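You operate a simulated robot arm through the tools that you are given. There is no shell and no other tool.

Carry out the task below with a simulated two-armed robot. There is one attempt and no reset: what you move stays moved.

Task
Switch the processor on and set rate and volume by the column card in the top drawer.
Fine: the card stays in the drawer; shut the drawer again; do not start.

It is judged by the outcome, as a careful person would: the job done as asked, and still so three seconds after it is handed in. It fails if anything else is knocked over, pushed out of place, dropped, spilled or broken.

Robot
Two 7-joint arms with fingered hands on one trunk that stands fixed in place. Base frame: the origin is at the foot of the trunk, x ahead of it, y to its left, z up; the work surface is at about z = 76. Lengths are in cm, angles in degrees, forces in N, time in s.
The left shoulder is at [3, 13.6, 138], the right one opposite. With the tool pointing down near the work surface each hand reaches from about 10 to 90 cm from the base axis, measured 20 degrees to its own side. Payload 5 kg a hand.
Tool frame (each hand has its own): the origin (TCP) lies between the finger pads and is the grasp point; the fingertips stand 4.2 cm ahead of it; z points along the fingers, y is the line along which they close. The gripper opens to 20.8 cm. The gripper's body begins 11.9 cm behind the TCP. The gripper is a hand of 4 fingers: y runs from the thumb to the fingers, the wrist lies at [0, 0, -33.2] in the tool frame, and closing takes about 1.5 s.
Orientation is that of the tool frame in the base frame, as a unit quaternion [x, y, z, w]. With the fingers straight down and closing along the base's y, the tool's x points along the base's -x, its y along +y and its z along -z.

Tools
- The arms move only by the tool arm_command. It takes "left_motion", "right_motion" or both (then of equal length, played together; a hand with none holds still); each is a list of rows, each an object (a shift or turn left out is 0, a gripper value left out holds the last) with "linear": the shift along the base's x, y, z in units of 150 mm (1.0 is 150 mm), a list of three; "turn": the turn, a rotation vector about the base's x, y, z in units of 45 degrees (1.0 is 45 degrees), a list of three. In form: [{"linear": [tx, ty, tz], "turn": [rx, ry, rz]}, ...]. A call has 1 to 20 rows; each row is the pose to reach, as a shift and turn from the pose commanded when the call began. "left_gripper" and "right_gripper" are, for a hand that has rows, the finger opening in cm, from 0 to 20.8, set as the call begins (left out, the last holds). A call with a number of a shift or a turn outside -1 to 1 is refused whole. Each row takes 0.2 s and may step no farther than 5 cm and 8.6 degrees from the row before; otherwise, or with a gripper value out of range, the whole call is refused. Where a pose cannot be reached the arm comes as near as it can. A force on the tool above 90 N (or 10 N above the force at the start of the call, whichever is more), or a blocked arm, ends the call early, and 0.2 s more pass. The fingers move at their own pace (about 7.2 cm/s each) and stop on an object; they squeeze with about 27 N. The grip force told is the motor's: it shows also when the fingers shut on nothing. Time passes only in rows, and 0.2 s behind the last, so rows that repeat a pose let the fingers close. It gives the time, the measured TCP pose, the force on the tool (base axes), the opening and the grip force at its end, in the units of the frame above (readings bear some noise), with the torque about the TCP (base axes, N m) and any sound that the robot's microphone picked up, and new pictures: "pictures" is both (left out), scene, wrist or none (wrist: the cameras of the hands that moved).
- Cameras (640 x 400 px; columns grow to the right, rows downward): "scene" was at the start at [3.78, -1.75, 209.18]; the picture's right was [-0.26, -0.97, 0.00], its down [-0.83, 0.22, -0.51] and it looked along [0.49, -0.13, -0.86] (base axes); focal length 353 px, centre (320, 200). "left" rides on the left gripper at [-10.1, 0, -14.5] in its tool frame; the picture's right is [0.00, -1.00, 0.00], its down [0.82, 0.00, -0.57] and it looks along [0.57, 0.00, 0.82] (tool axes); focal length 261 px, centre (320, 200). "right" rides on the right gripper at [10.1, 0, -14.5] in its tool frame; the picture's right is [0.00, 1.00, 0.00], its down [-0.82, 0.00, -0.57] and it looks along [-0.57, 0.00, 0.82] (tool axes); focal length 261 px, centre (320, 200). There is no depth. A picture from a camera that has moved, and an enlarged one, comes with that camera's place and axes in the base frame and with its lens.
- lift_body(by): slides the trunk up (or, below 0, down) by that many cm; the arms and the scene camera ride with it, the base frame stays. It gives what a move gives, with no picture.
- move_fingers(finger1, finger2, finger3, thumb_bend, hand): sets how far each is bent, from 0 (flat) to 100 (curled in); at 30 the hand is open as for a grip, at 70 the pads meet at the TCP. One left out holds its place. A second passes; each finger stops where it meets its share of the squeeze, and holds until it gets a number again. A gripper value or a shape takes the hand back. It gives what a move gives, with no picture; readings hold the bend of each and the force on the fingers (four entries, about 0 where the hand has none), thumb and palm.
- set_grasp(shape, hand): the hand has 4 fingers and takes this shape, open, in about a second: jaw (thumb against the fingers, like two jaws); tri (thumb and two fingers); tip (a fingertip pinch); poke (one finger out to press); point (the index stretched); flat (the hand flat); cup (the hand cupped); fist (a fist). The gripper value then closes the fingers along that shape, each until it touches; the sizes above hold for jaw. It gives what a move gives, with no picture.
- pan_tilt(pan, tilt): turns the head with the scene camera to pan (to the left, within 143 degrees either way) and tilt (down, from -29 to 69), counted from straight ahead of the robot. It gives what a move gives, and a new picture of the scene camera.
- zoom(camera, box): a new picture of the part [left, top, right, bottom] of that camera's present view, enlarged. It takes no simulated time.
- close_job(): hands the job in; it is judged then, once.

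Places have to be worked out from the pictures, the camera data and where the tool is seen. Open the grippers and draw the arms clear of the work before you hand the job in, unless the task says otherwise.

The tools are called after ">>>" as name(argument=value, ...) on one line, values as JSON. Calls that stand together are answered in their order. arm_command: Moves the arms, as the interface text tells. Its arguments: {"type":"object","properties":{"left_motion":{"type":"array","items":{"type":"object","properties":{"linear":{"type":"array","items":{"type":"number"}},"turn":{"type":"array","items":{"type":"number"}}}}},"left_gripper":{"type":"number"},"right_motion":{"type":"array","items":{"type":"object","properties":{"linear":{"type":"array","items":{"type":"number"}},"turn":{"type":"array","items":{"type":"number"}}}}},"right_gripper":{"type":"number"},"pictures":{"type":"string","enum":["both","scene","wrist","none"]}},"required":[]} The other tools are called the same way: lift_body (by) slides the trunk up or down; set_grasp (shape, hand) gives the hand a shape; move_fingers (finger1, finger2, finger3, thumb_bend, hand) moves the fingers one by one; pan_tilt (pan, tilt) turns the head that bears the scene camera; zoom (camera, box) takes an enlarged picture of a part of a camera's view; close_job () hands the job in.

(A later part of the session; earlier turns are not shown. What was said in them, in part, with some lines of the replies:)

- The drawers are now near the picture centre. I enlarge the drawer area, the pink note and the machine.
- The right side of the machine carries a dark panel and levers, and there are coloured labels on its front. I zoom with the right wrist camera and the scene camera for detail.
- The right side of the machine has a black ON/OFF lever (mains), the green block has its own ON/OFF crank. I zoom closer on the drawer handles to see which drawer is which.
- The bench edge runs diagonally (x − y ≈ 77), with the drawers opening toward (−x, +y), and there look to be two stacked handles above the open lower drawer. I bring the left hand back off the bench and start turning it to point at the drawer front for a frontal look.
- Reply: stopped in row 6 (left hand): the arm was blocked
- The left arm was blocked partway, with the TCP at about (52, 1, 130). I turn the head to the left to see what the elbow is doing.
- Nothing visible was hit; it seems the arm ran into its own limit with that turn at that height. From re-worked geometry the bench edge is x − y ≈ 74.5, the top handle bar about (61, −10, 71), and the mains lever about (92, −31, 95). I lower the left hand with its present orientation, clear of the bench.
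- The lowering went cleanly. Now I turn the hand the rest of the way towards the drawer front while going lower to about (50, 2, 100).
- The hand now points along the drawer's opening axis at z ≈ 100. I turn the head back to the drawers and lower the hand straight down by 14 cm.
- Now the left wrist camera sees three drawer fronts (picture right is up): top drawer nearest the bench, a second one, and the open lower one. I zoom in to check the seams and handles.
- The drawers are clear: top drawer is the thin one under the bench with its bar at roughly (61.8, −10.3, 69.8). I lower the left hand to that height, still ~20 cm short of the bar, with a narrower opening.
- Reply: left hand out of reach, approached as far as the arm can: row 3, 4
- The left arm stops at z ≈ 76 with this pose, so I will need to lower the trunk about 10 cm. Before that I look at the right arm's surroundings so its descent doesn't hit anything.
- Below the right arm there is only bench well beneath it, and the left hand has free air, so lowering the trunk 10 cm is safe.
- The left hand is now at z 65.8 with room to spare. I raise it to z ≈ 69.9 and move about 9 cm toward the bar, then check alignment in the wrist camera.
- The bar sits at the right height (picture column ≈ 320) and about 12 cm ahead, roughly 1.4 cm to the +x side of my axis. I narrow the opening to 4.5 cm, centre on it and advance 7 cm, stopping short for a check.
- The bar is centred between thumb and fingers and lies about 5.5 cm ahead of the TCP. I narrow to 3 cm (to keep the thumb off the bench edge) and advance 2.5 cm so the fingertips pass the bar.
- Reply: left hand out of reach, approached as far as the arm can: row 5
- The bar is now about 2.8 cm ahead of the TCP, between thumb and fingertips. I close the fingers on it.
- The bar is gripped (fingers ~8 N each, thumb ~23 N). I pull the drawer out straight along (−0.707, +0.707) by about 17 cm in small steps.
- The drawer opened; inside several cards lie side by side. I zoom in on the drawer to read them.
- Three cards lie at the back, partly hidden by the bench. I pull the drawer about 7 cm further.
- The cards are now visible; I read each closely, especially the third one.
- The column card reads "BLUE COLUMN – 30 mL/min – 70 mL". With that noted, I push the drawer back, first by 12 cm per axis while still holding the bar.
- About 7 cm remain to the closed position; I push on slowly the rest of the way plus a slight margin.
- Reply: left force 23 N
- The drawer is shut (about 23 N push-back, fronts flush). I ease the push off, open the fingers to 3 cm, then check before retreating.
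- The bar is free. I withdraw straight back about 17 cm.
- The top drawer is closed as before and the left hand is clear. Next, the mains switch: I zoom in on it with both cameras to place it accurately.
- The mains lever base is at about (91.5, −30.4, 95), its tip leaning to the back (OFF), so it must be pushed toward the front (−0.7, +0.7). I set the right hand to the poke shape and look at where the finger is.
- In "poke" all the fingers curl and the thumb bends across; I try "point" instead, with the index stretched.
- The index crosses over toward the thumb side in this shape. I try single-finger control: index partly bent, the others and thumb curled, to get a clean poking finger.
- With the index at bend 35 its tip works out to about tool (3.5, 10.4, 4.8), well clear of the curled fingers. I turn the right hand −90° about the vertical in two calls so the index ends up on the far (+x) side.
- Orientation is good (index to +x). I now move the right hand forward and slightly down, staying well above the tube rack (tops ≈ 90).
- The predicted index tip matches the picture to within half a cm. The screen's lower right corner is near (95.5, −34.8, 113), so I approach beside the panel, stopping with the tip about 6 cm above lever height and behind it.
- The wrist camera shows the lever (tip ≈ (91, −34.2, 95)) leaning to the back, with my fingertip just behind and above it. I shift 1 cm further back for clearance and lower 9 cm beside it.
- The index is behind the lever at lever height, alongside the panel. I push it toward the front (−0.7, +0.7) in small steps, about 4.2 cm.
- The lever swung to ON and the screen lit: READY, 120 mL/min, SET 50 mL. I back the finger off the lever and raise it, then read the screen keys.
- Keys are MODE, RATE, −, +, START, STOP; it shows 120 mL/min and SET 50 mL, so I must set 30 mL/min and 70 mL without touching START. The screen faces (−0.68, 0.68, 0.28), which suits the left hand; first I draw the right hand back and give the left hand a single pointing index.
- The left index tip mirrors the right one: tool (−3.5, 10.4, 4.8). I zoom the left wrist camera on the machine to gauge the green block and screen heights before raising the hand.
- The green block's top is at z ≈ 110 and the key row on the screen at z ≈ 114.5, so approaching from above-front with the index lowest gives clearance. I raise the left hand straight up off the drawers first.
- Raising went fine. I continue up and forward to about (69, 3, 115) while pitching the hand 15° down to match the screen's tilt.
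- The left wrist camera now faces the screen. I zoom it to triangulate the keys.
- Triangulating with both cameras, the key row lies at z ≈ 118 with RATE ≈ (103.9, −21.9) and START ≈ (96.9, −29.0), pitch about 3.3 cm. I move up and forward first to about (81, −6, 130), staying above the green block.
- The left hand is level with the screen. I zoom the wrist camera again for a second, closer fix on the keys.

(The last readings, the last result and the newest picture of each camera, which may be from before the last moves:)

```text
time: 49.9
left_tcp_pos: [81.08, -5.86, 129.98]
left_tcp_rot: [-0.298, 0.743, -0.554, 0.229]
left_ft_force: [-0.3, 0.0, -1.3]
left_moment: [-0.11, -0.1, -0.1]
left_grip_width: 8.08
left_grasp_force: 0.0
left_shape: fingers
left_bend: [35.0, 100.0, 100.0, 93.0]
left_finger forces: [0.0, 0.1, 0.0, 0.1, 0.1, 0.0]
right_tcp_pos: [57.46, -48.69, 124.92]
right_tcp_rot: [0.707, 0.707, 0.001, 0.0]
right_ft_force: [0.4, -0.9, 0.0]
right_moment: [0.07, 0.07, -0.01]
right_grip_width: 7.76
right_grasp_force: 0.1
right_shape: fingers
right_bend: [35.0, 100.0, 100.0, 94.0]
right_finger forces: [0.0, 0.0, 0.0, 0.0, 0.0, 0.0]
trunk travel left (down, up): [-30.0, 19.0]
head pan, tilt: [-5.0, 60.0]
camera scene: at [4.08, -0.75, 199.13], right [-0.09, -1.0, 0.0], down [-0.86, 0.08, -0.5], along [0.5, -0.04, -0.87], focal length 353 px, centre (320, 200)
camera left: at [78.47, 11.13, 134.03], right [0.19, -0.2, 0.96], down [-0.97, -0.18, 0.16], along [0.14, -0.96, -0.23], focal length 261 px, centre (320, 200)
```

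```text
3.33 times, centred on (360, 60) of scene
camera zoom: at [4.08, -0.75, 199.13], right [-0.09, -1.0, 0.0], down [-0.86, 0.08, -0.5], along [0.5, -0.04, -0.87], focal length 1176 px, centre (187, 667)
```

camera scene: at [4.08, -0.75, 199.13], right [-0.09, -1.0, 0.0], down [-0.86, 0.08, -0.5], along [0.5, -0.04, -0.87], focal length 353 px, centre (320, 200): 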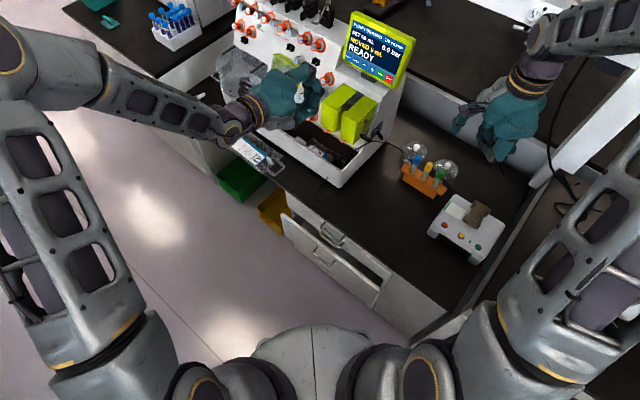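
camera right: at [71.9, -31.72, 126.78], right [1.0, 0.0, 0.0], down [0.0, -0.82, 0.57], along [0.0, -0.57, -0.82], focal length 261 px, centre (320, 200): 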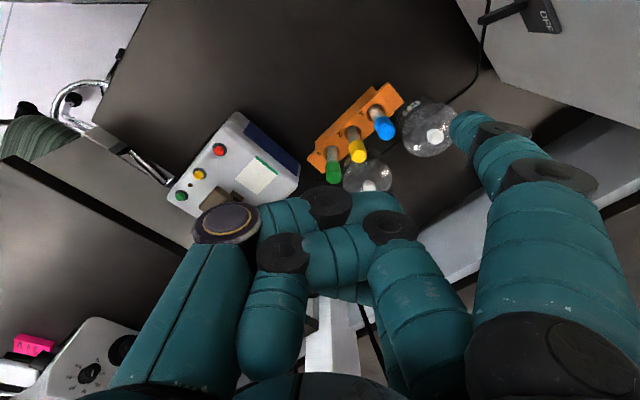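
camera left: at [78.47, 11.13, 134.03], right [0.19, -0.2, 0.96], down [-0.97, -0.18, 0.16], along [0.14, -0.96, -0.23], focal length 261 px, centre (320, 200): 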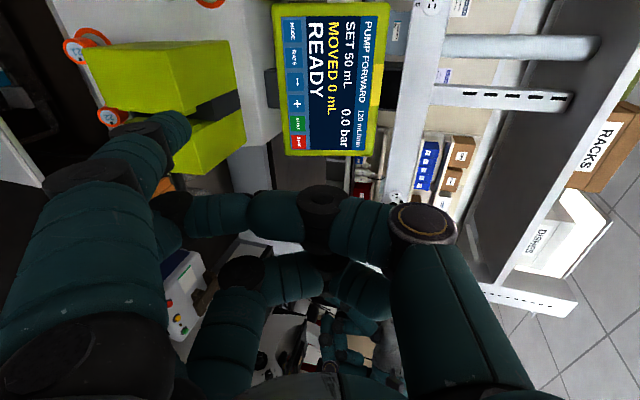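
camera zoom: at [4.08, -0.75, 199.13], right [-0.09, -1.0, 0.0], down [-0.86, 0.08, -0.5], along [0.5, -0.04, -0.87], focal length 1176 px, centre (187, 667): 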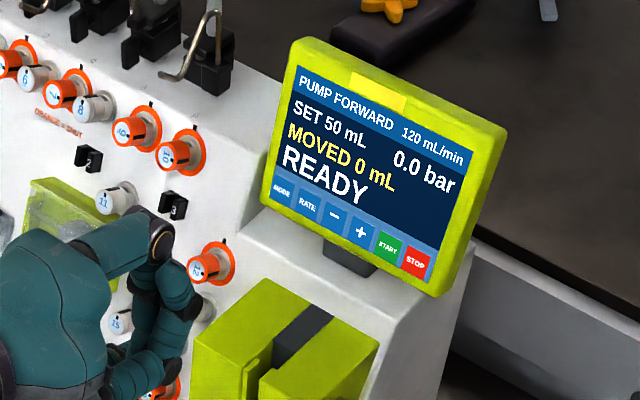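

Both fixes agree: RATE ≈ (104.0, −21.9, 118.1) and + ≈ (99.3, −26.6, 118.1). I move to a point with the index tip about 7 cm in front of RATE.

>>> arm_command(left_motion=[{"linear": [0.2, -0.17, 0.04]}, {"linear": [0.4, -0.34, 0.07]}, {"linear": [0.6, -0.51, 0.09]}, {"linear": [0.8, -0.68, 0.095]}, {"linear": [0.968, -0.829, 0.095]}], pictures="both")

>>> zoom(camera="left", box=[60, 0, 380, 200])

>>> zoom(camera="scene", box=[300, 0, 430, 110])

```text
time: 51.1
left_tcp_pos: [95.65, -18.46, 131.58]
left_tcp_rot: [-0.299, 0.742, -0.555, 0.229]
left_ft_force: [0.0, 0.5, -0.6]
left_moment: [-0.07, -0.03, -0.08]
left_grip_width: 8.1
left_grasp_force: 0.1
left_shape: fingers
left_bend: [35.0, 100.0, 100.0, 93.0]
left_finger forces: [0.0, 0.0, 0.0, 0.0, 0.0, 0.1]
right_tcp_pos: [57.44, -48.62, 124.98]
right_tcp_rot: [0.707, 0.707, -0.001, 0.0]
right_ft_force: [-0.6, -0.2, -0.3]
right_moment: [0.0, 0.05, 0.02]
right_grip_width: 7.77
right_grasp_force: 0.0
right_shape: fingers
right_bend: [35.0, 100.0, 100.0, 94.0]
right_finger forces: [0.0, 0.1, 0.1, 0.0, 0.1, 0.1]
trunk travel left (down, up): [-30.0, 19.0]
head pan, tilt: [-5.0, 60.0]
camera scene: at [4.02, -0.67, 199.13], right [-0.09, -1.0, 0.0], down [-0.86, 0.08, -0.5], along [0.5, -0.04, -0.87], focal length 353 px, centre (320, 200)
camera left: at [93.02, -1.52, 135.64], right [0.19, -0.2, 0.96], down [-0.97, -0.18, 0.16], along [0.14, -0.96, -0.23], focal length 261 px, centre (320, 200)
```

scene: 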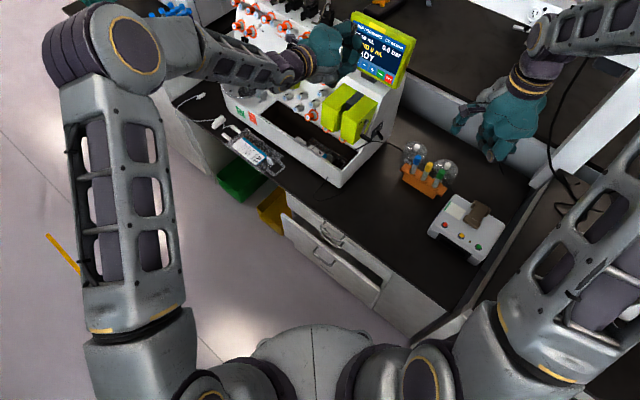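
left: 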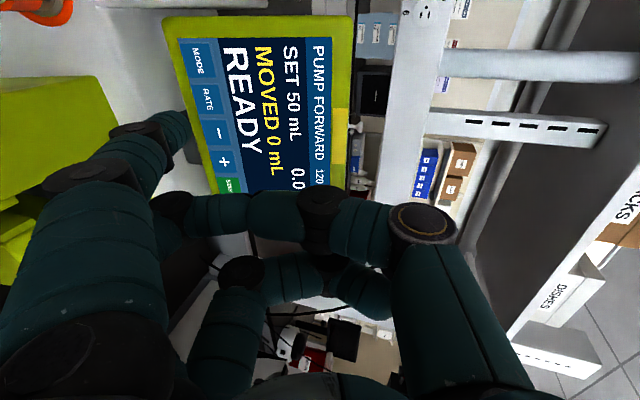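

```text
2.00 times, centred on (220, 100) of left
camera zoom: at [93.02, -1.52, 135.64], right [0.19, -0.2, 0.96], down [-0.97, -0.18, 0.16], along [0.14, -0.96, -0.23], focal length 521 px, centre (520, 400)
```

zoom: 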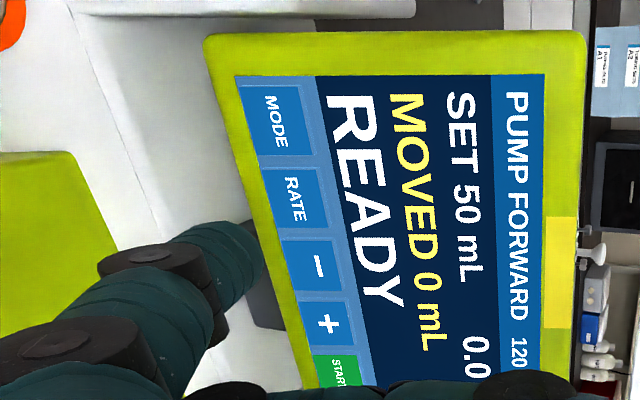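

```text
3.64 times, centred on (365, 55) of scene
camera zoom: at [4.02, -0.67, 199.13], right [-0.09, -1.0, 0.0], down [-0.86, 0.08, -0.5], along [0.5, -0.04, -0.87], focal length 1284 px, centre (156, 727)
```

zoom: 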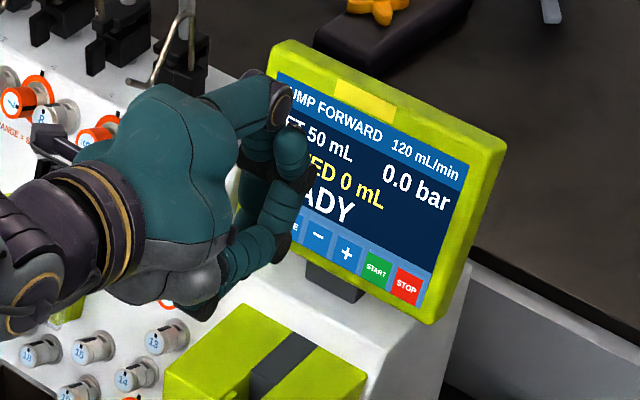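

The line of the index tip meets the screen on the RATE key (within ~0.5 cm by the wrist picture). I advance 5 cm along the finger axis and check again.

>>> arm_command(left_motion=[{"linear": [0.056, -0.057, -0.024]}, {"linear": [0.112, -0.115, -0.047]}, {"linear": [0.168, -0.172, -0.071]}, {"linear": [0.223, -0.229, -0.094]}], pictures="both")

>>> zoom(camera="left", box=[60, 0, 380, 200])

>>> zoom(camera="scene", box=[300, 0, 430, 110])

```text
time: 52.1
left_tcp_pos: [99.02, -21.89, 129.97]
left_tcp_rot: [-0.298, 0.742, -0.555, 0.229]
left_ft_force: [-0.1, 0.3, -0.5]
left_moment: [0.0, -0.01, -0.03]
left_grip_width: 8.1
left_grasp_force: 0.1
left_shape: fingers
left_bend: [35.0, 100.0, 100.0, 93.0]
left_finger forces: [0.1, 0.1, 0.1, 0.0, 0.1, 0.1]
right_tcp_pos: [57.46, -48.67, 124.95]
right_tcp_rot: [0.707, 0.707, 0.0, 0.0]
right_ft_force: [0.1, 0.0, -0.2]
right_moment: [0.02, 0.04, 0.03]
right_grip_width: 7.78
right_grasp_force: 0.2
right_shape: fingers
right_bend: [35.0, 100.0, 100.0, 94.0]
right_finger forces: [0.1, 0.0, 0.0, 0.1, 0.0, 0.0]
trunk travel left (down, up): [-30.0, 19.0]
head pan, tilt: [-5.0, 60.0]
camera scene: at [4.05, -0.72, 199.13], right [-0.09, -1.0, 0.0], down [-0.86, 0.08, -0.5], along [0.5, -0.04, -0.87], focal length 353 px, centre (320, 200)
camera left: at [96.45, -4.91, 133.98], right [0.19, -0.2, 0.96], down [-0.97, -0.18, 0.16], along [0.14, -0.96, -0.23], focal length 261 px, centre (320, 200)
```

scene: 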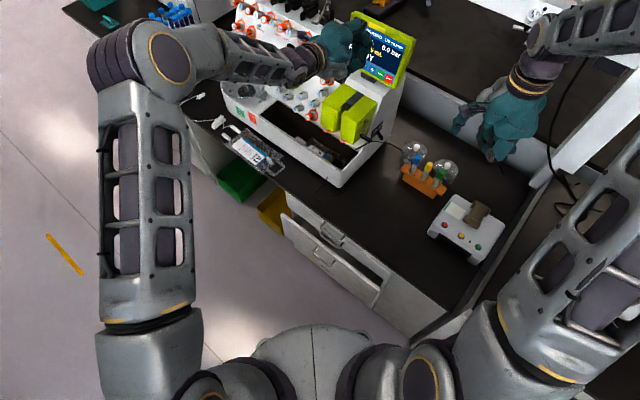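
left: 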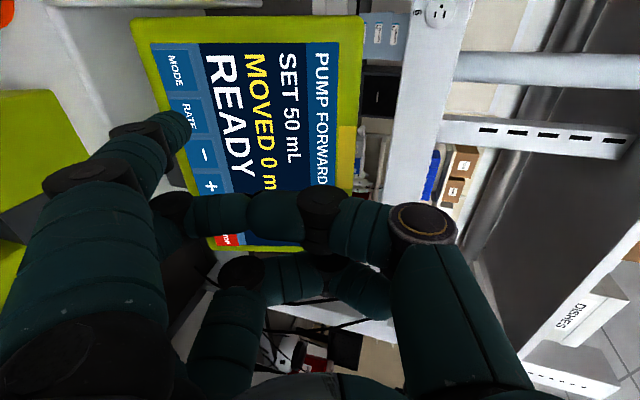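

```text
2.00 times, centred on (220, 100) of left
camera zoom: at [96.45, -4.91, 133.98], right [0.19, -0.2, 0.96], down [-0.97, -0.18, 0.16], along [0.14, -0.96, -0.23], focal length 521 px, centre (520, 400)
```

zoom: 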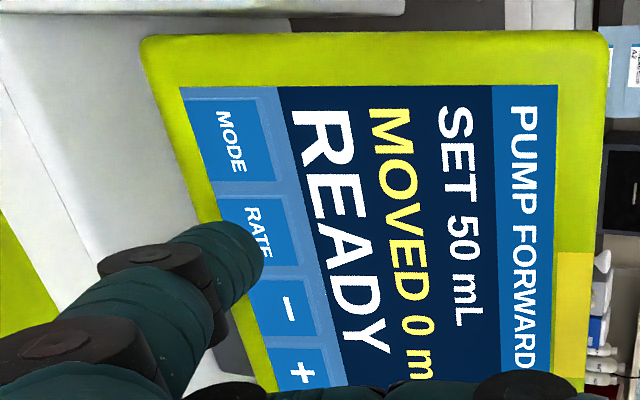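

```text
3.64 times, centred on (365, 55) of scene
camera zoom: at [4.05, -0.72, 199.13], right [-0.09, -1.0, 0.0], down [-0.86, 0.08, -0.5], along [0.5, -0.04, -0.87], focal length 1284 px, centre (156, 727)
```

zoom: 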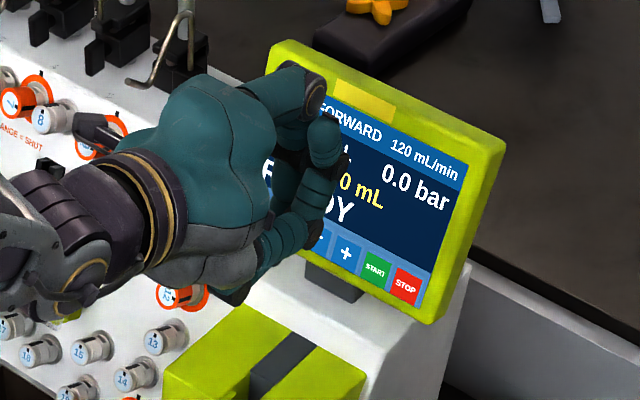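

The fingertip is about 2 cm from the middle of RATE. I advance slowly 2 cm and watch finger force and the screen.

>>> arm_command(left_motion=[{"linear": [0.022, -0.023, -0.009]}, {"linear": [0.045, -0.046, -0.019]}, {"linear": [0.067, -0.069, -0.028]}, {"linear": [0.089, -0.092, -0.038]}], pictures="both")

>>> zoom(camera="left", box=[60, 0, 380, 200])

>>> zoom(camera="scene", box=[300, 0, 430, 110])

```text
time: 53.1
left_tcp_pos: [100.22, -23.23, 129.38]
left_tcp_rot: [-0.298, 0.742, -0.555, 0.229]
left_ft_force: [0.6, 0.2, -0.3]
left_moment: [-0.01, -0.03, 0.0]
left_grip_width: 8.07
left_grasp_force: 0.0
left_shape: fingers
left_bend: [35.0, 100.0, 100.0, 93.0]
left_finger forces: [0.0, 0.1, 0.1, 0.0, 0.1, 0.1]
right_tcp_pos: [57.38, -48.66, 124.98]
right_tcp_rot: [0.707, 0.707, 0.0, 0.0]
right_ft_force: [-0.5, 0.1, -0.1]
right_moment: [0.01, 0.01, 0.0]
right_grip_width: 7.79
right_grasp_force: 0.1
right_shape: fingers
right_bend: [35.0, 100.0, 100.0, 94.0]
right_finger forces: [0.1, 0.0, 0.0, 0.0, 0.0, 0.1]
trunk travel left (down, up): [-30.0, 19.0]
head pan, tilt: [-5.0, 60.0]
camera scene: at [4.0, -0.67, 199.13], right [-0.09, -1.0, 0.0], down [-0.86, 0.08, -0.5], along [0.5, -0.04, -0.87], focal length 353 px, centre (320, 200)
camera left: at [97.68, -6.2, 133.47], right [0.19, -0.2, 0.96], down [-0.97, -0.18, 0.16], along [0.14, -0.96, -0.23], focal length 261 px, centre (320, 200)
```

scene: 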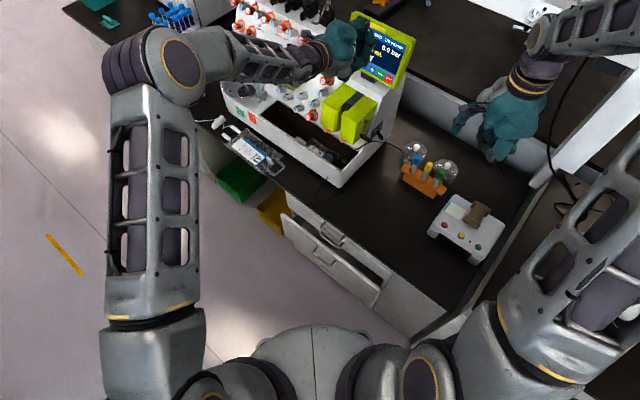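
left: 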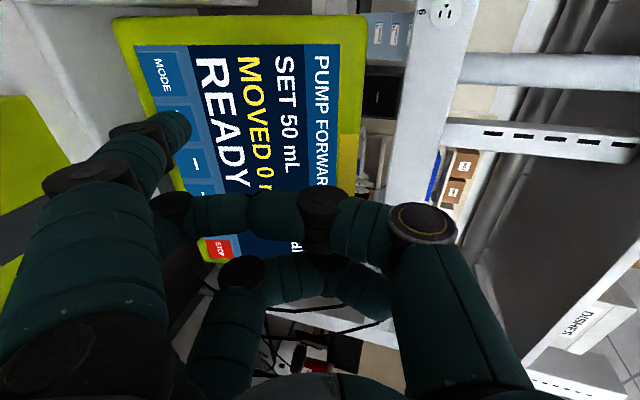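

```text
2.00 times, centred on (220, 100) of left
camera zoom: at [97.68, -6.2, 133.47], right [0.19, -0.2, 0.96], down [-0.97, -0.18, 0.16], along [0.14, -0.96, -0.23], focal length 521 px, centre (520, 400)
```

zoom: 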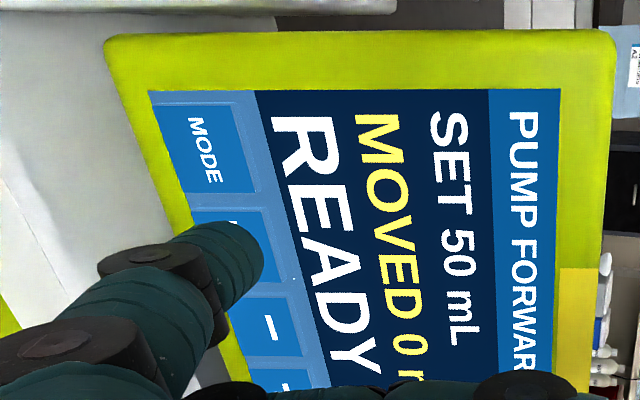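

```text
3.64 times, centred on (365, 55) of scene
camera zoom: at [4.0, -0.67, 199.13], right [-0.09, -1.0, 0.0], down [-0.86, 0.08, -0.5], along [0.5, -0.04, -0.87], focal length 1284 px, centre (156, 727)
```

zoom: 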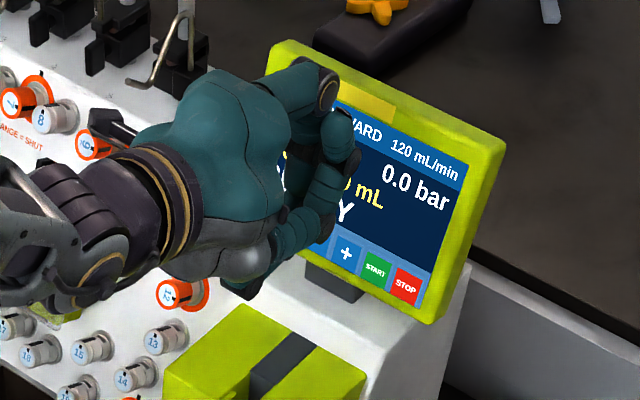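

No contact yet; the tip hovers over RATE. I keep advancing in 3 mm steps.

>>> arm_command(left_motion=[{"linear": [0.013, -0.014, -0.006]}, {"linear": [0.027, -0.027, -0.011]}, {"linear": [0.04, -0.041, -0.017]}, {"linear": [0.054, -0.055, -0.023]}], pictures="scene")

>>> zoom(camera="left", box=[60, 0, 380, 200])

>>> zoom(camera="scene", box=[300, 0, 430, 110])

```text
time: 54.1
left_tcp_pos: [100.9, -23.95, 129.45]
left_tcp_rot: [-0.299, 0.742, -0.555, 0.229]
left_ft_force: [-7.3, 6.2, 5.7]
left_moment: [0.83, 0.67, 0.41]
left_grip_width: 8.17
left_grasp_force: 5.1
left_shape: fingers
left_bend: [35.0, 100.0, 100.0, 93.0]
left_finger forces: [10.4, 0.0, 0.0, 0.0, 0.0, 0.1]
right_tcp_pos: [57.23, -48.53, 125.05]
right_tcp_rot: [0.707, 0.708, 0.001, 0.0]
right_ft_force: [-0.3, 0.2, -0.6]
right_moment: [-0.03, -0.03, -0.02]
right_grip_width: 7.76
right_grasp_force: 0.1
right_shape: fingers
right_bend: [35.0, 100.0, 100.0, 94.0]
right_finger forces: [0.0, 0.0, 0.0, 0.0, 0.0, 0.0]
trunk travel left (down, up): [-30.0, 19.0]
head pan, tilt: [-5.0, 60.0]
heard: click
camera scene: at [3.73, -0.49, 199.15], right [-0.09, -1.0, 0.0], down [-0.86, 0.07, -0.5], along [0.5, -0.04, -0.87], focal length 353 px, centre (320, 200)
```

scene: 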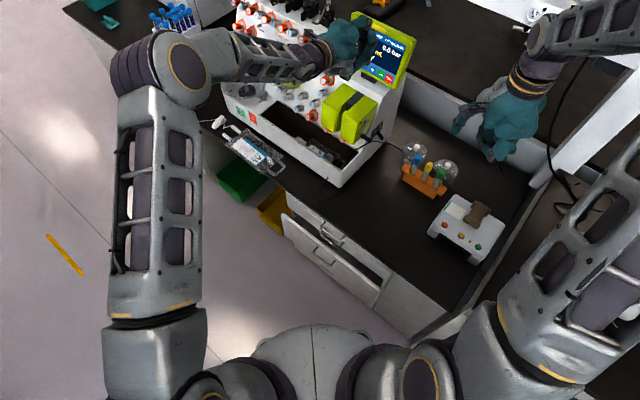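

```text
2.00 times, centred on (220, 100) of left
camera zoom: at [98.3, -6.81, 133.36], right [0.19, -0.2, 0.96], down [-0.97, -0.18, 0.15], along [0.14, -0.96, -0.23], focal length 521 px, centre (520, 400)
```

zoom: 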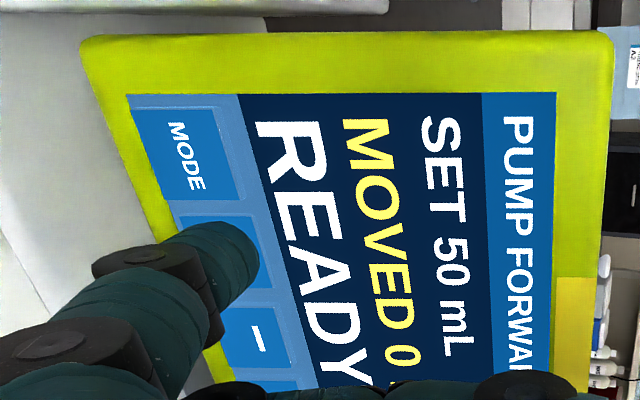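

```text
3.64 times, centred on (365, 55) of scene
camera zoom: at [3.73, -0.49, 199.15], right [-0.09, -1.0, 0.0], down [-0.86, 0.07, -0.5], along [0.5, -0.04, -0.87], focal length 1284 px, centre (156, 727)
```

zoom: 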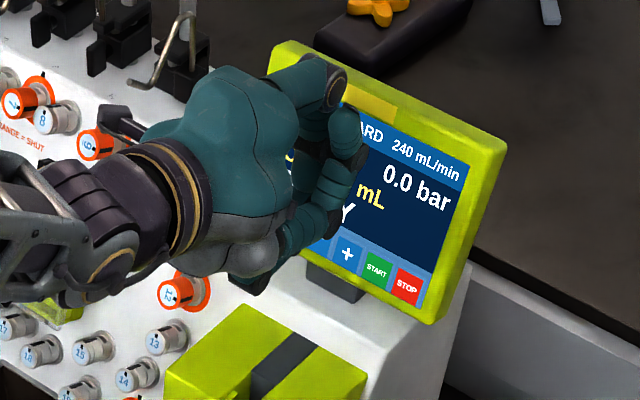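

A click and 10 N on the index: the rate stepped from 120 to 240 mL/min, so RATE cycles through values. I back off 1.5 cm and press RATE again.

>>> arm_command(left_motion=[{"linear": [-0.034, 0.035, 0.014]}, {"linear": [-0.067, 0.069, 0.028]}, {"linear": [-0.067, 0.069, 0.028]}, {"linear": [-0.034, 0.035, 0.014]}, {"linear": [-0.014, 0.014, 0.006]}, {"linear": [0, 0, 0]}], pictures="none")

>>> zoom(camera="scene", box=[300, 0, 430, 110])

>>> zoom(camera="left", box=[60, 0, 380, 200])

```text
time: 55.5
left_tcp_pos: [100.92, -23.86, 129.34]
left_tcp_rot: [-0.298, 0.741, -0.556, 0.229]
left_ft_force: [-9.9, 6.3, 6.5]
left_moment: [0.91, 0.89, 0.5]
left_grip_width: 8.14
left_grasp_force: 6.3
left_shape: fingers
left_bend: [35.0, 100.0, 100.0, 93.0]
left_finger forces: [12.3, 0.0, 0.0, 0.1, 0.1, 0.0]
right_tcp_pos: [57.29, -48.49, 125.07]
right_tcp_rot: [0.707, 0.707, 0.0, 0.0]
right_ft_force: [0.3, -0.1, 0.3]
right_moment: [-0.02, -0.01, 0.02]
right_grip_width: 7.76
right_grasp_force: 0.1
right_shape: fingers
right_bend: [35.0, 100.0, 100.0, 94.0]
right_finger forces: [0.0, 0.0, 0.0, 0.0, 0.0, 0.1]
trunk travel left (down, up): [-30.0, 19.0]
head pan, tilt: [-5.0, 60.0]
heard: click
```

```text
3.64 times, centred on (365, 55) of scene
camera zoom: at [3.72, -0.5, 199.15], right [-0.09, -1.0, 0.0], down [-0.86, 0.07, -0.5], along [0.5, -0.04, -0.87], focal length 1284 px, centre (156, 727)
```

zoom: 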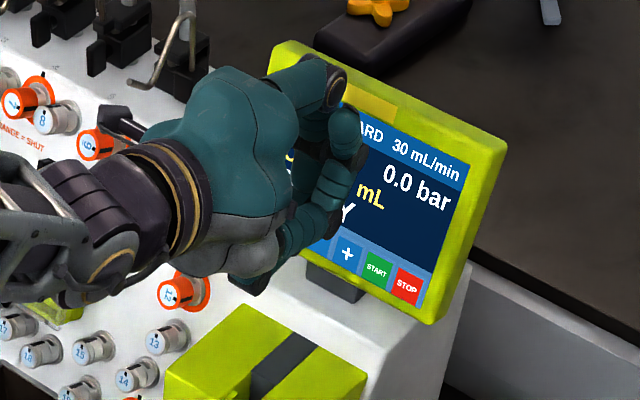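

```text
2.00 times, centred on (220, 100) of left
camera zoom: at [98.32, -6.82, 133.32], right [0.19, -0.2, 0.96], down [-0.97, -0.18, 0.15], along [0.14, -0.96, -0.23], focal length 521 px, centre (520, 400)
```

zoom: 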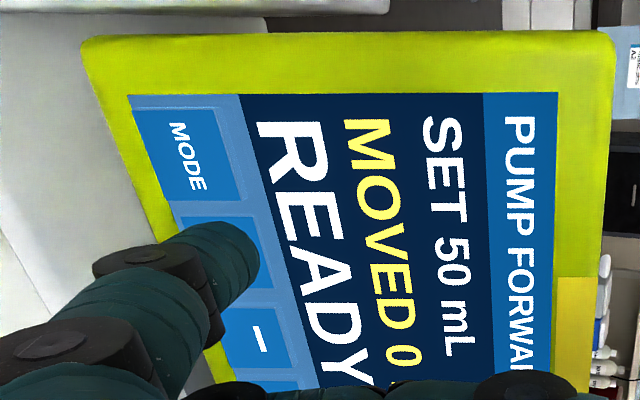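

The rate is now 30 mL/min. Next the volume: I back off 4 cm and shift two keys to the right (6.65 cm) to stand in front of +, then check before touching.

>>> arm_command(left_motion=[{"linear": [-0.045, 0.046, 0.019]}, {"linear": [-0.12, 0.122, 0.05]}, {"linear": [-0.179, 0.183, 0.075]}, {"linear": [-0.285, 0.08, 0.066]}, {"linear": [-0.39, -0.023, 0.058]}, {"linear": [-0.497, -0.125, 0.05]}], pictures="both")

>>> zoom(camera="left", box=[60, 0, 380, 200])

>>> zoom(camera="scene", box=[300, 0, 430, 110])

```text
time: 56.9
left_tcp_pos: [93.5, -25.76, 130.0]
left_tcp_rot: [-0.298, 0.742, -0.555, 0.229]
left_ft_force: [0.2, 1.1, 0.4]
left_moment: [0.06, 0.03, 0.05]
left_grip_width: 8.1
left_grasp_force: 0.0
left_shape: fingers
left_bend: [35.0, 100.0, 100.0, 93.0]
left_finger forces: [0.0, 0.1, 0.0, 0.1, 0.0, 0.0]
right_tcp_pos: [57.35, -48.65, 124.96]
right_tcp_rot: [0.707, 0.707, 0.0, 0.0]
right_ft_force: [0.6, -0.1, -0.1]
right_moment: [0.1, -0.01, -0.03]
right_grip_width: 7.77
right_grasp_force: 0.0
right_shape: fingers
right_bend: [35.0, 100.0, 100.0, 94.0]
right_finger forces: [0.0, 0.0, 0.0, 0.0, 0.0, 0.0]
trunk travel left (down, up): [-30.0, 19.0]
head pan, tilt: [-5.0, 60.0]
camera scene: at [3.9, -0.74, 199.14], right [-0.09, -1.0, 0.0], down [-0.86, 0.08, -0.5], along [0.5, -0.04, -0.87], focal length 353 px, centre (320, 200)
camera left: at [90.9, -8.84, 134.03], right [0.19, -0.2, 0.96], down [-0.97, -0.18, 0.15], along [0.14, -0.96, -0.23], focal length 261 px, centre (320, 200)
```

scene: 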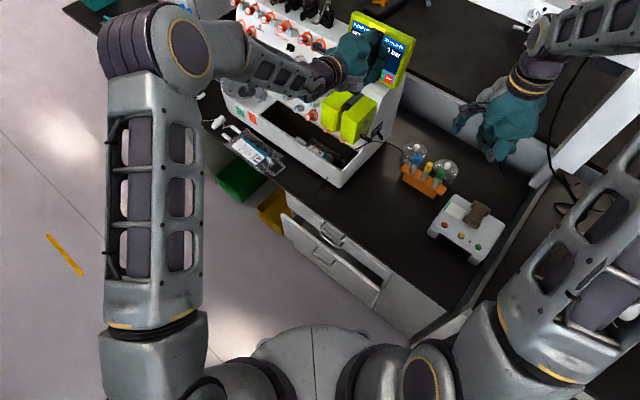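
left: 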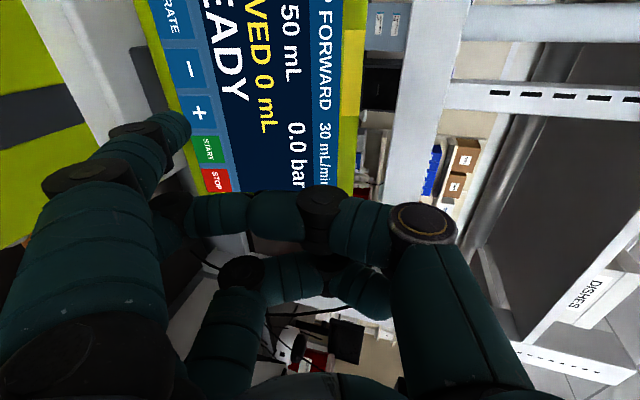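

```text
2.00 times, centred on (220, 100) of left
camera zoom: at [90.9, -8.84, 134.03], right [0.19, -0.2, 0.96], down [-0.97, -0.18, 0.15], along [0.14, -0.96, -0.23], focal length 521 px, centre (520, 400)
```

zoom: 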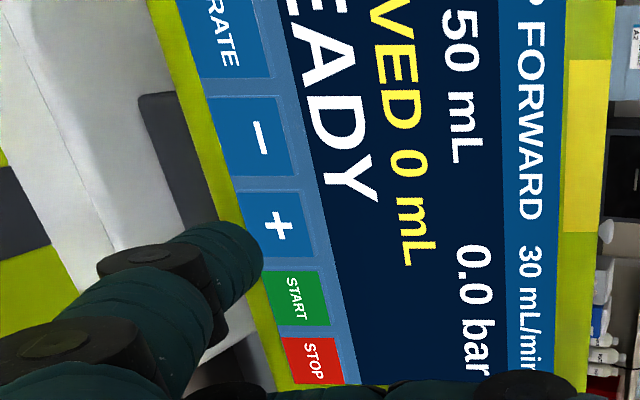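

```text
3.64 times, centred on (365, 55) of scene
camera zoom: at [3.9, -0.74, 199.14], right [-0.09, -1.0, 0.0], down [-0.86, 0.08, -0.5], along [0.5, -0.04, -0.87], focal length 1284 px, centre (156, 727)
```

zoom: 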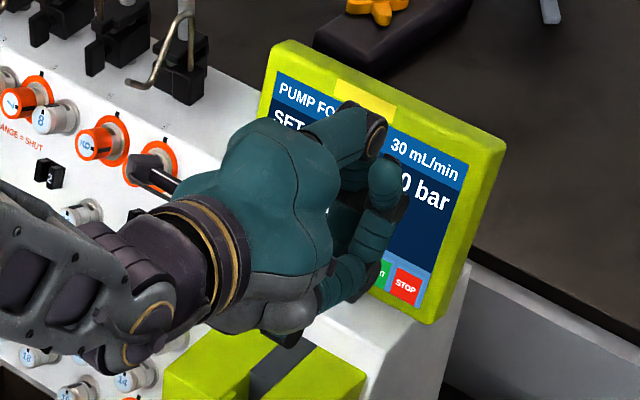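

The wrist view predicts the tip will land in the centre of + (START stays over 1.5 cm away). I press + once and back off.

>>> arm_command(left_motion=[{"linear": [0.06, -0.061, -0.025]}, {"linear": [0.119, -0.122, -0.05]}, {"linear": [0.148, -0.151, -0.062]}, {"linear": [0.164, -0.167, -0.069]}, {"linear": [0.179, -0.183, -0.075]}, {"linear": [0.119, -0.122, -0.05]}, {"linear": [0.06, -0.061, -0.025]}], pictures="wrist")

>>> zoom(camera="left", box=[60, 0, 380, 200])

```text
time: 58.5
left_tcp_pos: [94.36, -26.73, 129.58]
left_tcp_rot: [-0.297, 0.742, -0.556, 0.228]
left_ft_force: [0.1, -0.3, 0.6]
left_moment: [0.02, 0.02, 0.03]
left_grip_width: 8.11
left_grasp_force: 0.1
left_shape: fingers
left_bend: [35.0, 100.0, 100.0, 93.0]
left_finger forces: [0.1, 0.1, 0.0, 0.1, 0.0, 0.1]
right_tcp_pos: [57.25, -48.55, 125.03]
right_tcp_rot: [0.707, 0.707, -0.001, 0.0]
right_ft_force: [-0.5, -0.1, 0.0]
right_moment: [-0.05, -0.03, 0.0]
right_grip_width: 7.77
right_grasp_force: 0.0
right_shape: fingers
right_bend: [35.0, 100.0, 100.0, 94.0]
right_finger forces: [0.1, 0.0, 0.0, 0.0, 0.0, 0.0]
trunk travel left (down, up): [-30.0, 19.0]
head pan, tilt: [-5.0, 60.0]
heard: click
camera left: at [91.79, -9.76, 133.63], right [0.19, -0.2, 0.96], down [-0.97, -0.18, 0.16], along [0.14, -0.96, -0.23], focal length 261 px, centre (320, 200)
```

left: 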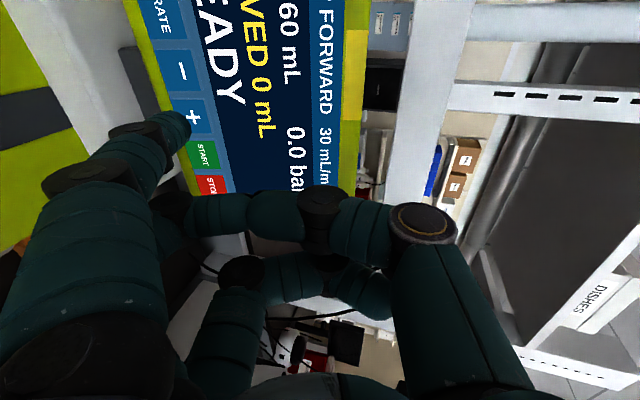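

```text
2.00 times, centred on (220, 100) of left
camera zoom: at [91.79, -9.76, 133.63], right [0.19, -0.2, 0.96], down [-0.97, -0.18, 0.16], along [0.14, -0.96, -0.23], focal length 521 px, centre (520, 400)
```

zoom: 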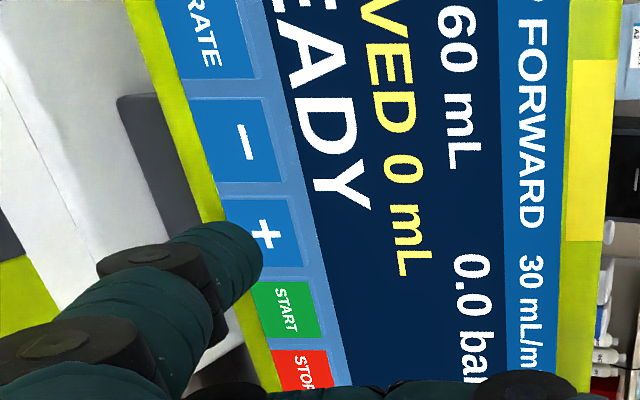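

One click took the volume to 60 mL, rate still 30, READY. I press + once more.

>>> arm_command(left_motion=[{"linear": [0.059, -0.061, -0.025]}, {"linear": [0.088, -0.09, -0.037]}, {"linear": [0.104, -0.106, -0.044]}, {"linear": [0.119, -0.122, -0.05]}, {"linear": [0.059, -0.061, -0.025]}, {"linear": [0.0, 0.0, 0.0]}], pictures="wrist")

>>> zoom(camera="left", box=[60, 0, 380, 200])

```text
time: 59.9
left_tcp_pos: [94.35, -26.86, 129.53]
left_tcp_rot: [-0.298, 0.742, -0.556, 0.229]
left_ft_force: [0.0, 0.0, -0.3]
left_moment: [0.01, -0.01, 0.03]
left_grip_width: 8.09
left_grasp_force: 0.0
left_shape: fingers
left_bend: [35.0, 100.0, 100.0, 93.0]
left_finger forces: [0.0, 0.0, 0.0, 0.0, 0.1, 0.0]
right_tcp_pos: [57.37, -48.62, 125.1]
right_tcp_rot: [0.707, 0.707, 0.0, 0.0]
right_ft_force: [-0.2, 1.2, 0.9]
right_moment: [-0.08, -0.05, -0.03]
right_grip_width: 7.78
right_grasp_force: 0.1
right_shape: fingers
right_bend: [35.0, 100.0, 100.0, 94.0]
right_finger forces: [0.1, 0.0, 0.0, 0.1, 0.0, 0.0]
trunk travel left (down, up): [-30.0, 19.0]
head pan, tilt: [-5.0, 60.0]
heard: click
camera left: at [91.83, -9.81, 133.61], right [0.19, -0.2, 0.96], down [-0.97, -0.18, 0.16], along [0.14, -0.96, -0.23], focal length 261 px, centre (320, 200)
```

left: 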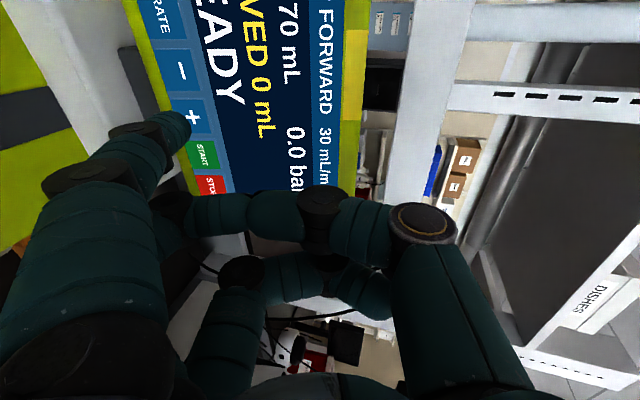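

```text
2.00 times, centred on (220, 100) of left
camera zoom: at [91.83, -9.81, 133.61], right [0.19, -0.2, 0.96], down [-0.97, -0.18, 0.16], along [0.14, -0.96, -0.23], focal length 521 px, centre (520, 400)
```

zoom: 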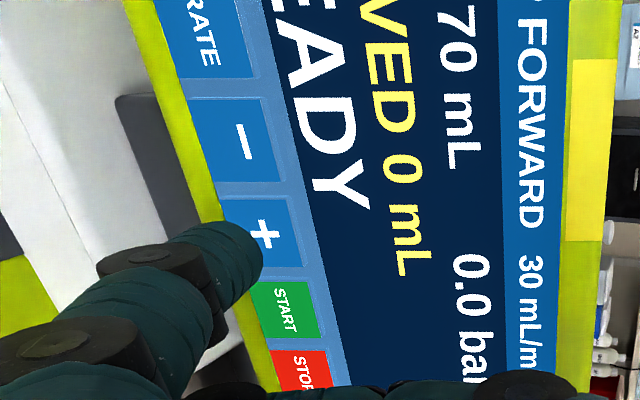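

The display shows SET 70 mL, 30 mL/min, READY. I withdraw the left hand straight back from the screen and then away over the bench.

>>> arm_command(left_motion=[{"linear": [-0.09, 0.09, 0.04]}, {"linear": [-0.18, 0.18, 0.075]}, {"linear": [-0.36, 0.37, 0.13]}, {"linear": [-0.55, 0.58, 0.15]}, {"linear": [-0.73, 0.79, 0.15]}, {"linear": [-0.9, 1.0, 0.15]}], pictures="scene")

>>> arm_command(left_motion=[{"linear": [-0.15, 0.15, -0.1]}, {"linear": [-0.33, 0.33, -0.25]}, {"linear": [-0.52, 0.5, -0.45]}, {"linear": [-0.7, 0.66, -0.65]}, {"linear": [-0.85, 0.82, -0.85]}, {"linear": [-1.0, 0.98, -1.0]}], pictures="scene")

```text
time: 61.3
left_tcp_pos: [80.82, -11.59, 132.06]
left_tcp_rot: [-0.298, 0.741, -0.557, 0.229]
left_ft_force: [-1.1, 0.1, 0.1]
left_moment: [0.04, -0.03, 0.08]
left_grip_width: 8.1
left_grasp_force: 0.0
left_shape: fingers
left_bend: [35.0, 100.0, 100.0, 93.0]
left_finger forces: [0.0, 0.0, 0.0, 0.0, 0.0, 0.1]
right_tcp_pos: [57.21, -48.48, 124.99]
right_tcp_rot: [0.708, 0.706, 0.001, 0.001]
right_ft_force: [-0.2, 0.3, 0.3]
right_moment: [-0.1, -0.09, 0.02]
right_grip_width: 7.77
right_grasp_force: 0.0
right_shape: fingers
right_bend: [35.0, 100.0, 100.0, 94.0]
right_finger forces: [0.1, 0.0, 0.0, 0.1, 0.1, 0.0]
trunk travel left (down, up): [-30.0, 19.0]
head pan, tilt: [-5.0, 60.0]
camera scene: at [3.74, -0.39, 199.15], right [-0.09, -1.0, 0.0], down [-0.86, 0.08, -0.5], along [0.5, -0.04, -0.87], focal length 353 px, centre (320, 200)
```

scene: 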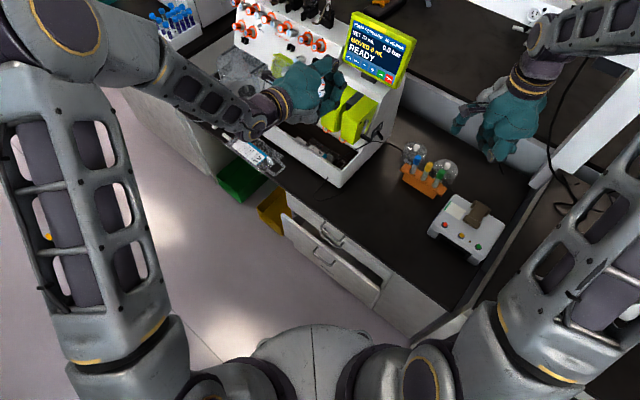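

```text
time: 62.7
left_tcp_pos: [65.83, 2.94, 116.76]
left_tcp_rot: [-0.297, 0.741, -0.557, 0.229]
left_ft_force: [0.0, 0.1, 1.4]
left_moment: [0.06, 0.05, -0.05]
left_grip_width: 8.05
left_grasp_force: 0.0
left_shape: fingers
left_bend: [35.0, 100.0, 100.0, 93.0]
left_finger forces: [0.0, 0.0, 0.1, 0.0, 0.0, 0.0]
right_tcp_pos: [57.33, -48.49, 125.05]
right_tcp_rot: [0.707, 0.707, 0.0, 0.0]
right_ft_force: [-0.3, 1.2, 0.5]
right_moment: [-0.11, -0.01, -0.02]
right_grip_width: 7.79
right_grasp_force: 0.0
right_shape: fingers
right_bend: [35.0, 100.0, 100.0, 94.0]
right_finger forces: [0.0, 0.0, 0.0, 0.0, 0.0, 0.0]
trunk travel left (down, up): [-30.0, 19.0]
head pan, tilt: [-5.0, 60.0]
camera scene: at [3.86, -0.4, 199.14], right [-0.09, -1.0, 0.0], down [-0.86, 0.07, -0.5], along [0.5, -0.04, -0.87], focal length 353 px, centre (320, 200)
```

scene: 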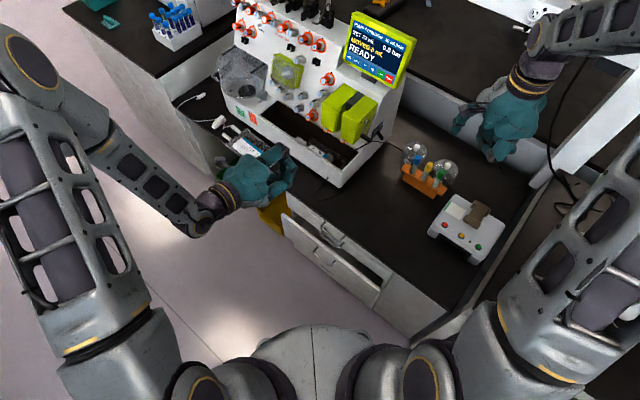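

The left hand is off the machine. I move it a little further back from the bench, then open both hands.

>>> arm_command(left_motion=[{"linear": [-0.2, 0.05, 0.0]}, {"linear": [-0.4, 0.1, 0.0]}, {"linear": [-0.6, 0.15, 0.0]}], pictures="none")

>>> set_grasp(hand="left", shape="jaw")

>>> set_grasp(hand="right", shape="jaw")

>>> zoom(camera="scene", box=[330, 0, 430, 100])

>>> zoom(camera="scene", box=[200, 60, 500, 310])

>>> zoom(camera="scene", box=[260, 185, 400, 290])

```text
time: 63.5
left_tcp_pos: [57.04, 5.1, 116.77]
left_tcp_rot: [-0.298, 0.741, -0.556, 0.229]
left_ft_force: [0.0, 0.3, 0.1]
left_moment: [0.02, 0.03, 0.02]
left_grip_width: 8.08
left_grasp_force: 0.2
left_shape: fingers
left_bend: [35.0, 100.0, 100.0, 93.0]
left_finger forces: [0.1, 0.1, 0.0, 0.0, 0.0, 0.1]
right_tcp_pos: [57.23, -48.76, 125.09]
right_tcp_rot: [0.708, 0.706, 0.0, 0.0]
right_ft_force: [-0.5, -0.4, 0.7]
right_moment: [-0.03, -0.04, 0.0]
right_grip_width: 7.77
right_grasp_force: 0.0
right_shape: fingers
right_bend: [35.0, 100.0, 100.0, 94.0]
right_finger forces: [0.1, 0.0, 0.1, 0.0, 0.0, 0.0]
trunk travel left (down, up): [-30.0, 19.0]
head pan, tilt: [-5.0, 60.0]
```

```text
time: 64.4
left_tcp_pos: [57.17, 5.16, 116.72]
left_tcp_rot: [-0.298, 0.742, -0.556, 0.229]
left_ft_force: [0.0, 0.3, 0.7]
left_moment: [0.0, 0.0, 0.03]
left_grip_width: 15.93
left_grasp_force: 0.1
left_shape: jaw
left_bend: [26.0, 26.0, 26.0, 48.0]
left_finger forces: [0.0, 0.1, 0.0, 0.0, 0.1, 0.0]
right_tcp_pos: [57.32, -48.66, 124.98]
right_tcp_rot: [0.707, 0.707, -0.001, 0.0]
right_ft_force: [-0.3, -0.1, 0.8]
right_moment: [0.0, 0.0, 0.0]
right_grip_width: 7.77
right_grasp_force: 0.3
right_shape: fingers
right_bend: [35.0, 100.0, 100.0, 94.0]
right_finger forces: [0.0, 0.1, 0.0, 0.1, 0.1, 0.0]
trunk travel left (down, up): [-30.0, 19.0]
head pan, tilt: [-5.0, 60.0]
```

```text
time: 65.3
left_tcp_pos: [56.99, 5.18, 116.61]
left_tcp_rot: [-0.298, 0.742, -0.556, 0.229]
left_ft_force: [0.1, -0.1, -0.4]
left_moment: [0.03, 0.02, -0.01]
left_grip_width: 20.78
left_grasp_force: 0.1
left_shape: jaw
left_bend: [30.0, 30.0, 30.0, 30.0]
left_finger forces: [0.1, 0.1, 0.1, 0.1, 0.0, 0.0]
right_tcp_pos: [57.34, -48.66, 125.01]
right_tcp_rot: [0.707, 0.707, 0.001, 0.0]
right_ft_force: [0.9, -0.3, -0.7]
right_moment: [-0.01, 0.0, 0.02]
right_grip_width: 20.8
right_grasp_force: 0.2
right_shape: jaw
right_bend: [30.0, 30.0, 30.0, 30.0]
right_finger forces: [0.0, 0.0, 0.0, 0.0, 0.0, 0.0]
trunk travel left (down, up): [-30.0, 19.0]
head pan, tilt: [-5.0, 60.0]
```

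```text
4.00 times, centred on (380, 50) of scene
camera zoom: at [3.94, -0.62, 199.14], right [-0.09, -1.0, 0.0], down [-0.86, 0.08, -0.5], along [0.5, -0.04, -0.87], focal length 1412 px, centre (80, 800)
```

zoom: 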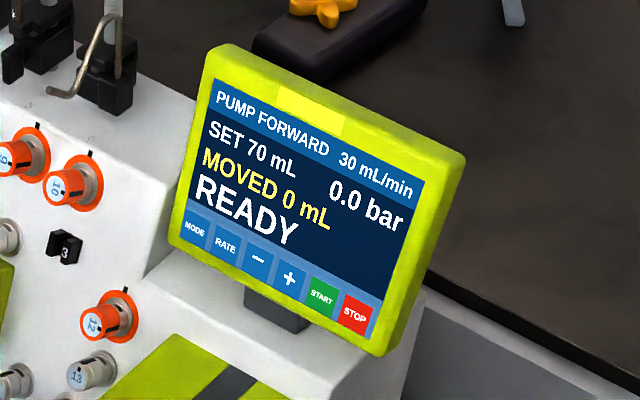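

```text
1.60 times, centred on (350, 185) of scene
camera zoom: at [3.94, -0.62, 199.14], right [-0.09, -1.0, 0.0], down [-0.86, 0.08, -0.5], along [0.5, -0.04, -0.87], focal length 565 px, centre (272, 224)
```

zoom: 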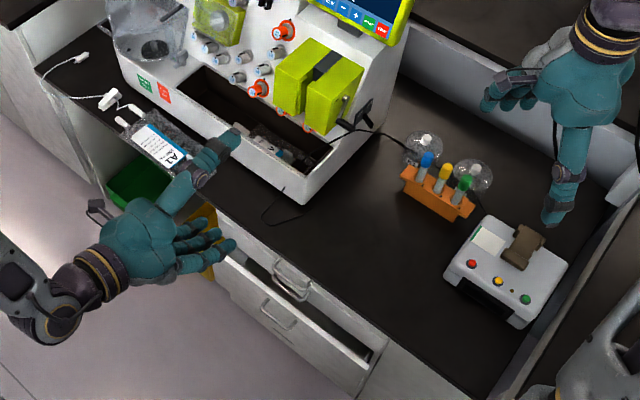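

```text
3.81 times, centred on (330, 238) of scene
camera zoom: at [3.94, -0.62, 199.14], right [-0.09, -1.0, 0.0], down [-0.86, 0.08, -0.5], along [0.5, -0.04, -0.87], focal length 1345 px, centre (282, 57)
```

zoom: 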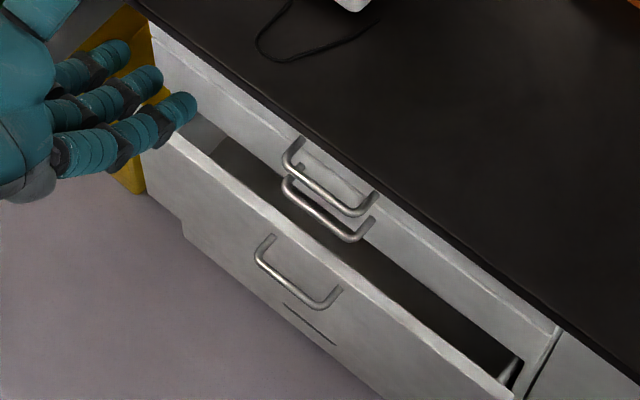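

The screen reads PUMP FORWARD 30 mL/min, SET 70 mL, MOVED 0 mL, READY; the drawer is shut and everything else is in place. I draw the left hand a bit further from the bench and take a last look.

>>> arm_command(left_motion=[{"linear": [-0.15, 0.15, 0.0]}, {"linear": [-0.3, 0.3, 0.0]}, {"linear": [-0.5, 0.5, 0.0]}], pictures="scene")

>>> zoom(camera="scene", box=[280, 190, 360, 250])

>>> zoom(camera="scene", box=[330, 0, 430, 160])

```text
time: 66.1
left_tcp_pos: [49.52, 13.11, 116.74]
left_tcp_rot: [-0.297, 0.741, -0.557, 0.228]
left_ft_force: [-1.4, 0.8, 0.9]
left_moment: [-0.02, -0.02, -0.06]
left_grip_width: 20.78
left_grasp_force: 0.1
left_shape: jaw
left_bend: [30.0, 30.0, 30.0, 30.0]
left_finger forces: [0.0, 0.1, 0.0, 0.1, 0.0, 0.1]
right_tcp_pos: [57.17, -48.47, 125.15]
right_tcp_rot: [0.708, 0.707, 0.0, 0.002]
right_ft_force: [-1.1, 1.6, 0.5]
right_moment: [-0.2, -0.11, 0.02]
right_grip_width: 20.78
right_grasp_force: 0.1
right_shape: jaw
right_bend: [30.0, 30.0, 30.0, 30.0]
right_finger forces: [0.0, 0.1, 0.0, 0.1, 0.0, 0.0]
trunk travel left (down, up): [-30.0, 19.0]
head pan, tilt: [-5.0, 60.0]
camera scene: at [3.7, -0.29, 199.15], right [-0.09, -1.0, 0.0], down [-0.86, 0.07, -0.5], along [0.5, -0.05, -0.87], focal length 353 px, centre (320, 200)
```

scene: 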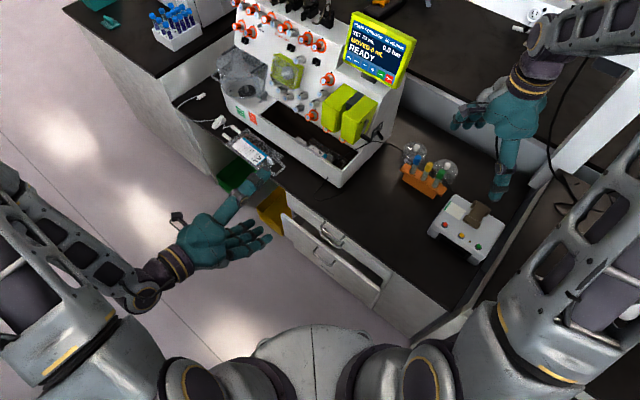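

```text
6.67 times, centred on (320, 220) of scene
camera zoom: at [3.7, -0.29, 199.15], right [-0.09, -1.0, 0.0], down [-0.86, 0.07, -0.5], along [0.5, -0.05, -0.87], focal length 2353 px, centre (320, 67)
```

zoom: 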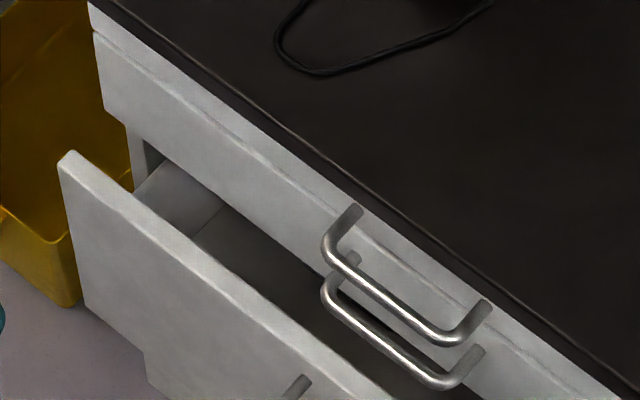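

```text
2.50 times, centred on (380, 80) of scene
camera zoom: at [3.7, -0.29, 199.15], right [-0.09, -1.0, 0.0], down [-0.86, 0.07, -0.5], along [0.5, -0.05, -0.87], focal length 882 px, centre (170, 500)
```

zoom: 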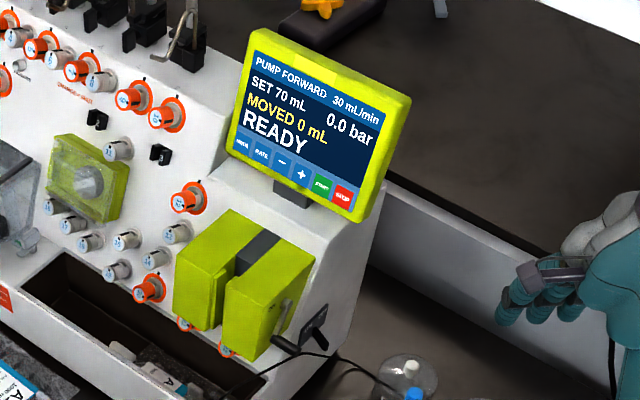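

The processor is on and READY at 30 mL/min and 70 mL, not started; the top drawer is shut with the card inside, and both hands are open and clear. I hand the job in.

>>> close_job()

```text
The job is handed in.
```

The processor is on and set to the column card: 30 mL/min and 70 mL. It was not started; the screen reads PUMP FORWARD, MOVED 0 mL, READY.

- **Card:** three cards lie in the top drawer. The column card reads "BLUE COLUMN, 30 mL/min, 70 mL". I read it in place, so it never left the drawer.
- **Drawer:** the top drawer is shut, pushed until it met firm resistance. The lower drawer, which was already partly open, I left as it was.
- **Power:** I pushed the ON/OFF lever on the right side of the machine to ON. I did not touch the ON/OFF crank on the green block.
- **Settings:** I pressed RATE twice (120, then 240, then 30 mL/min) and + twice (50 to 70 mL).

Both hands are open and clear of the machine, and nothing else was seen to move.
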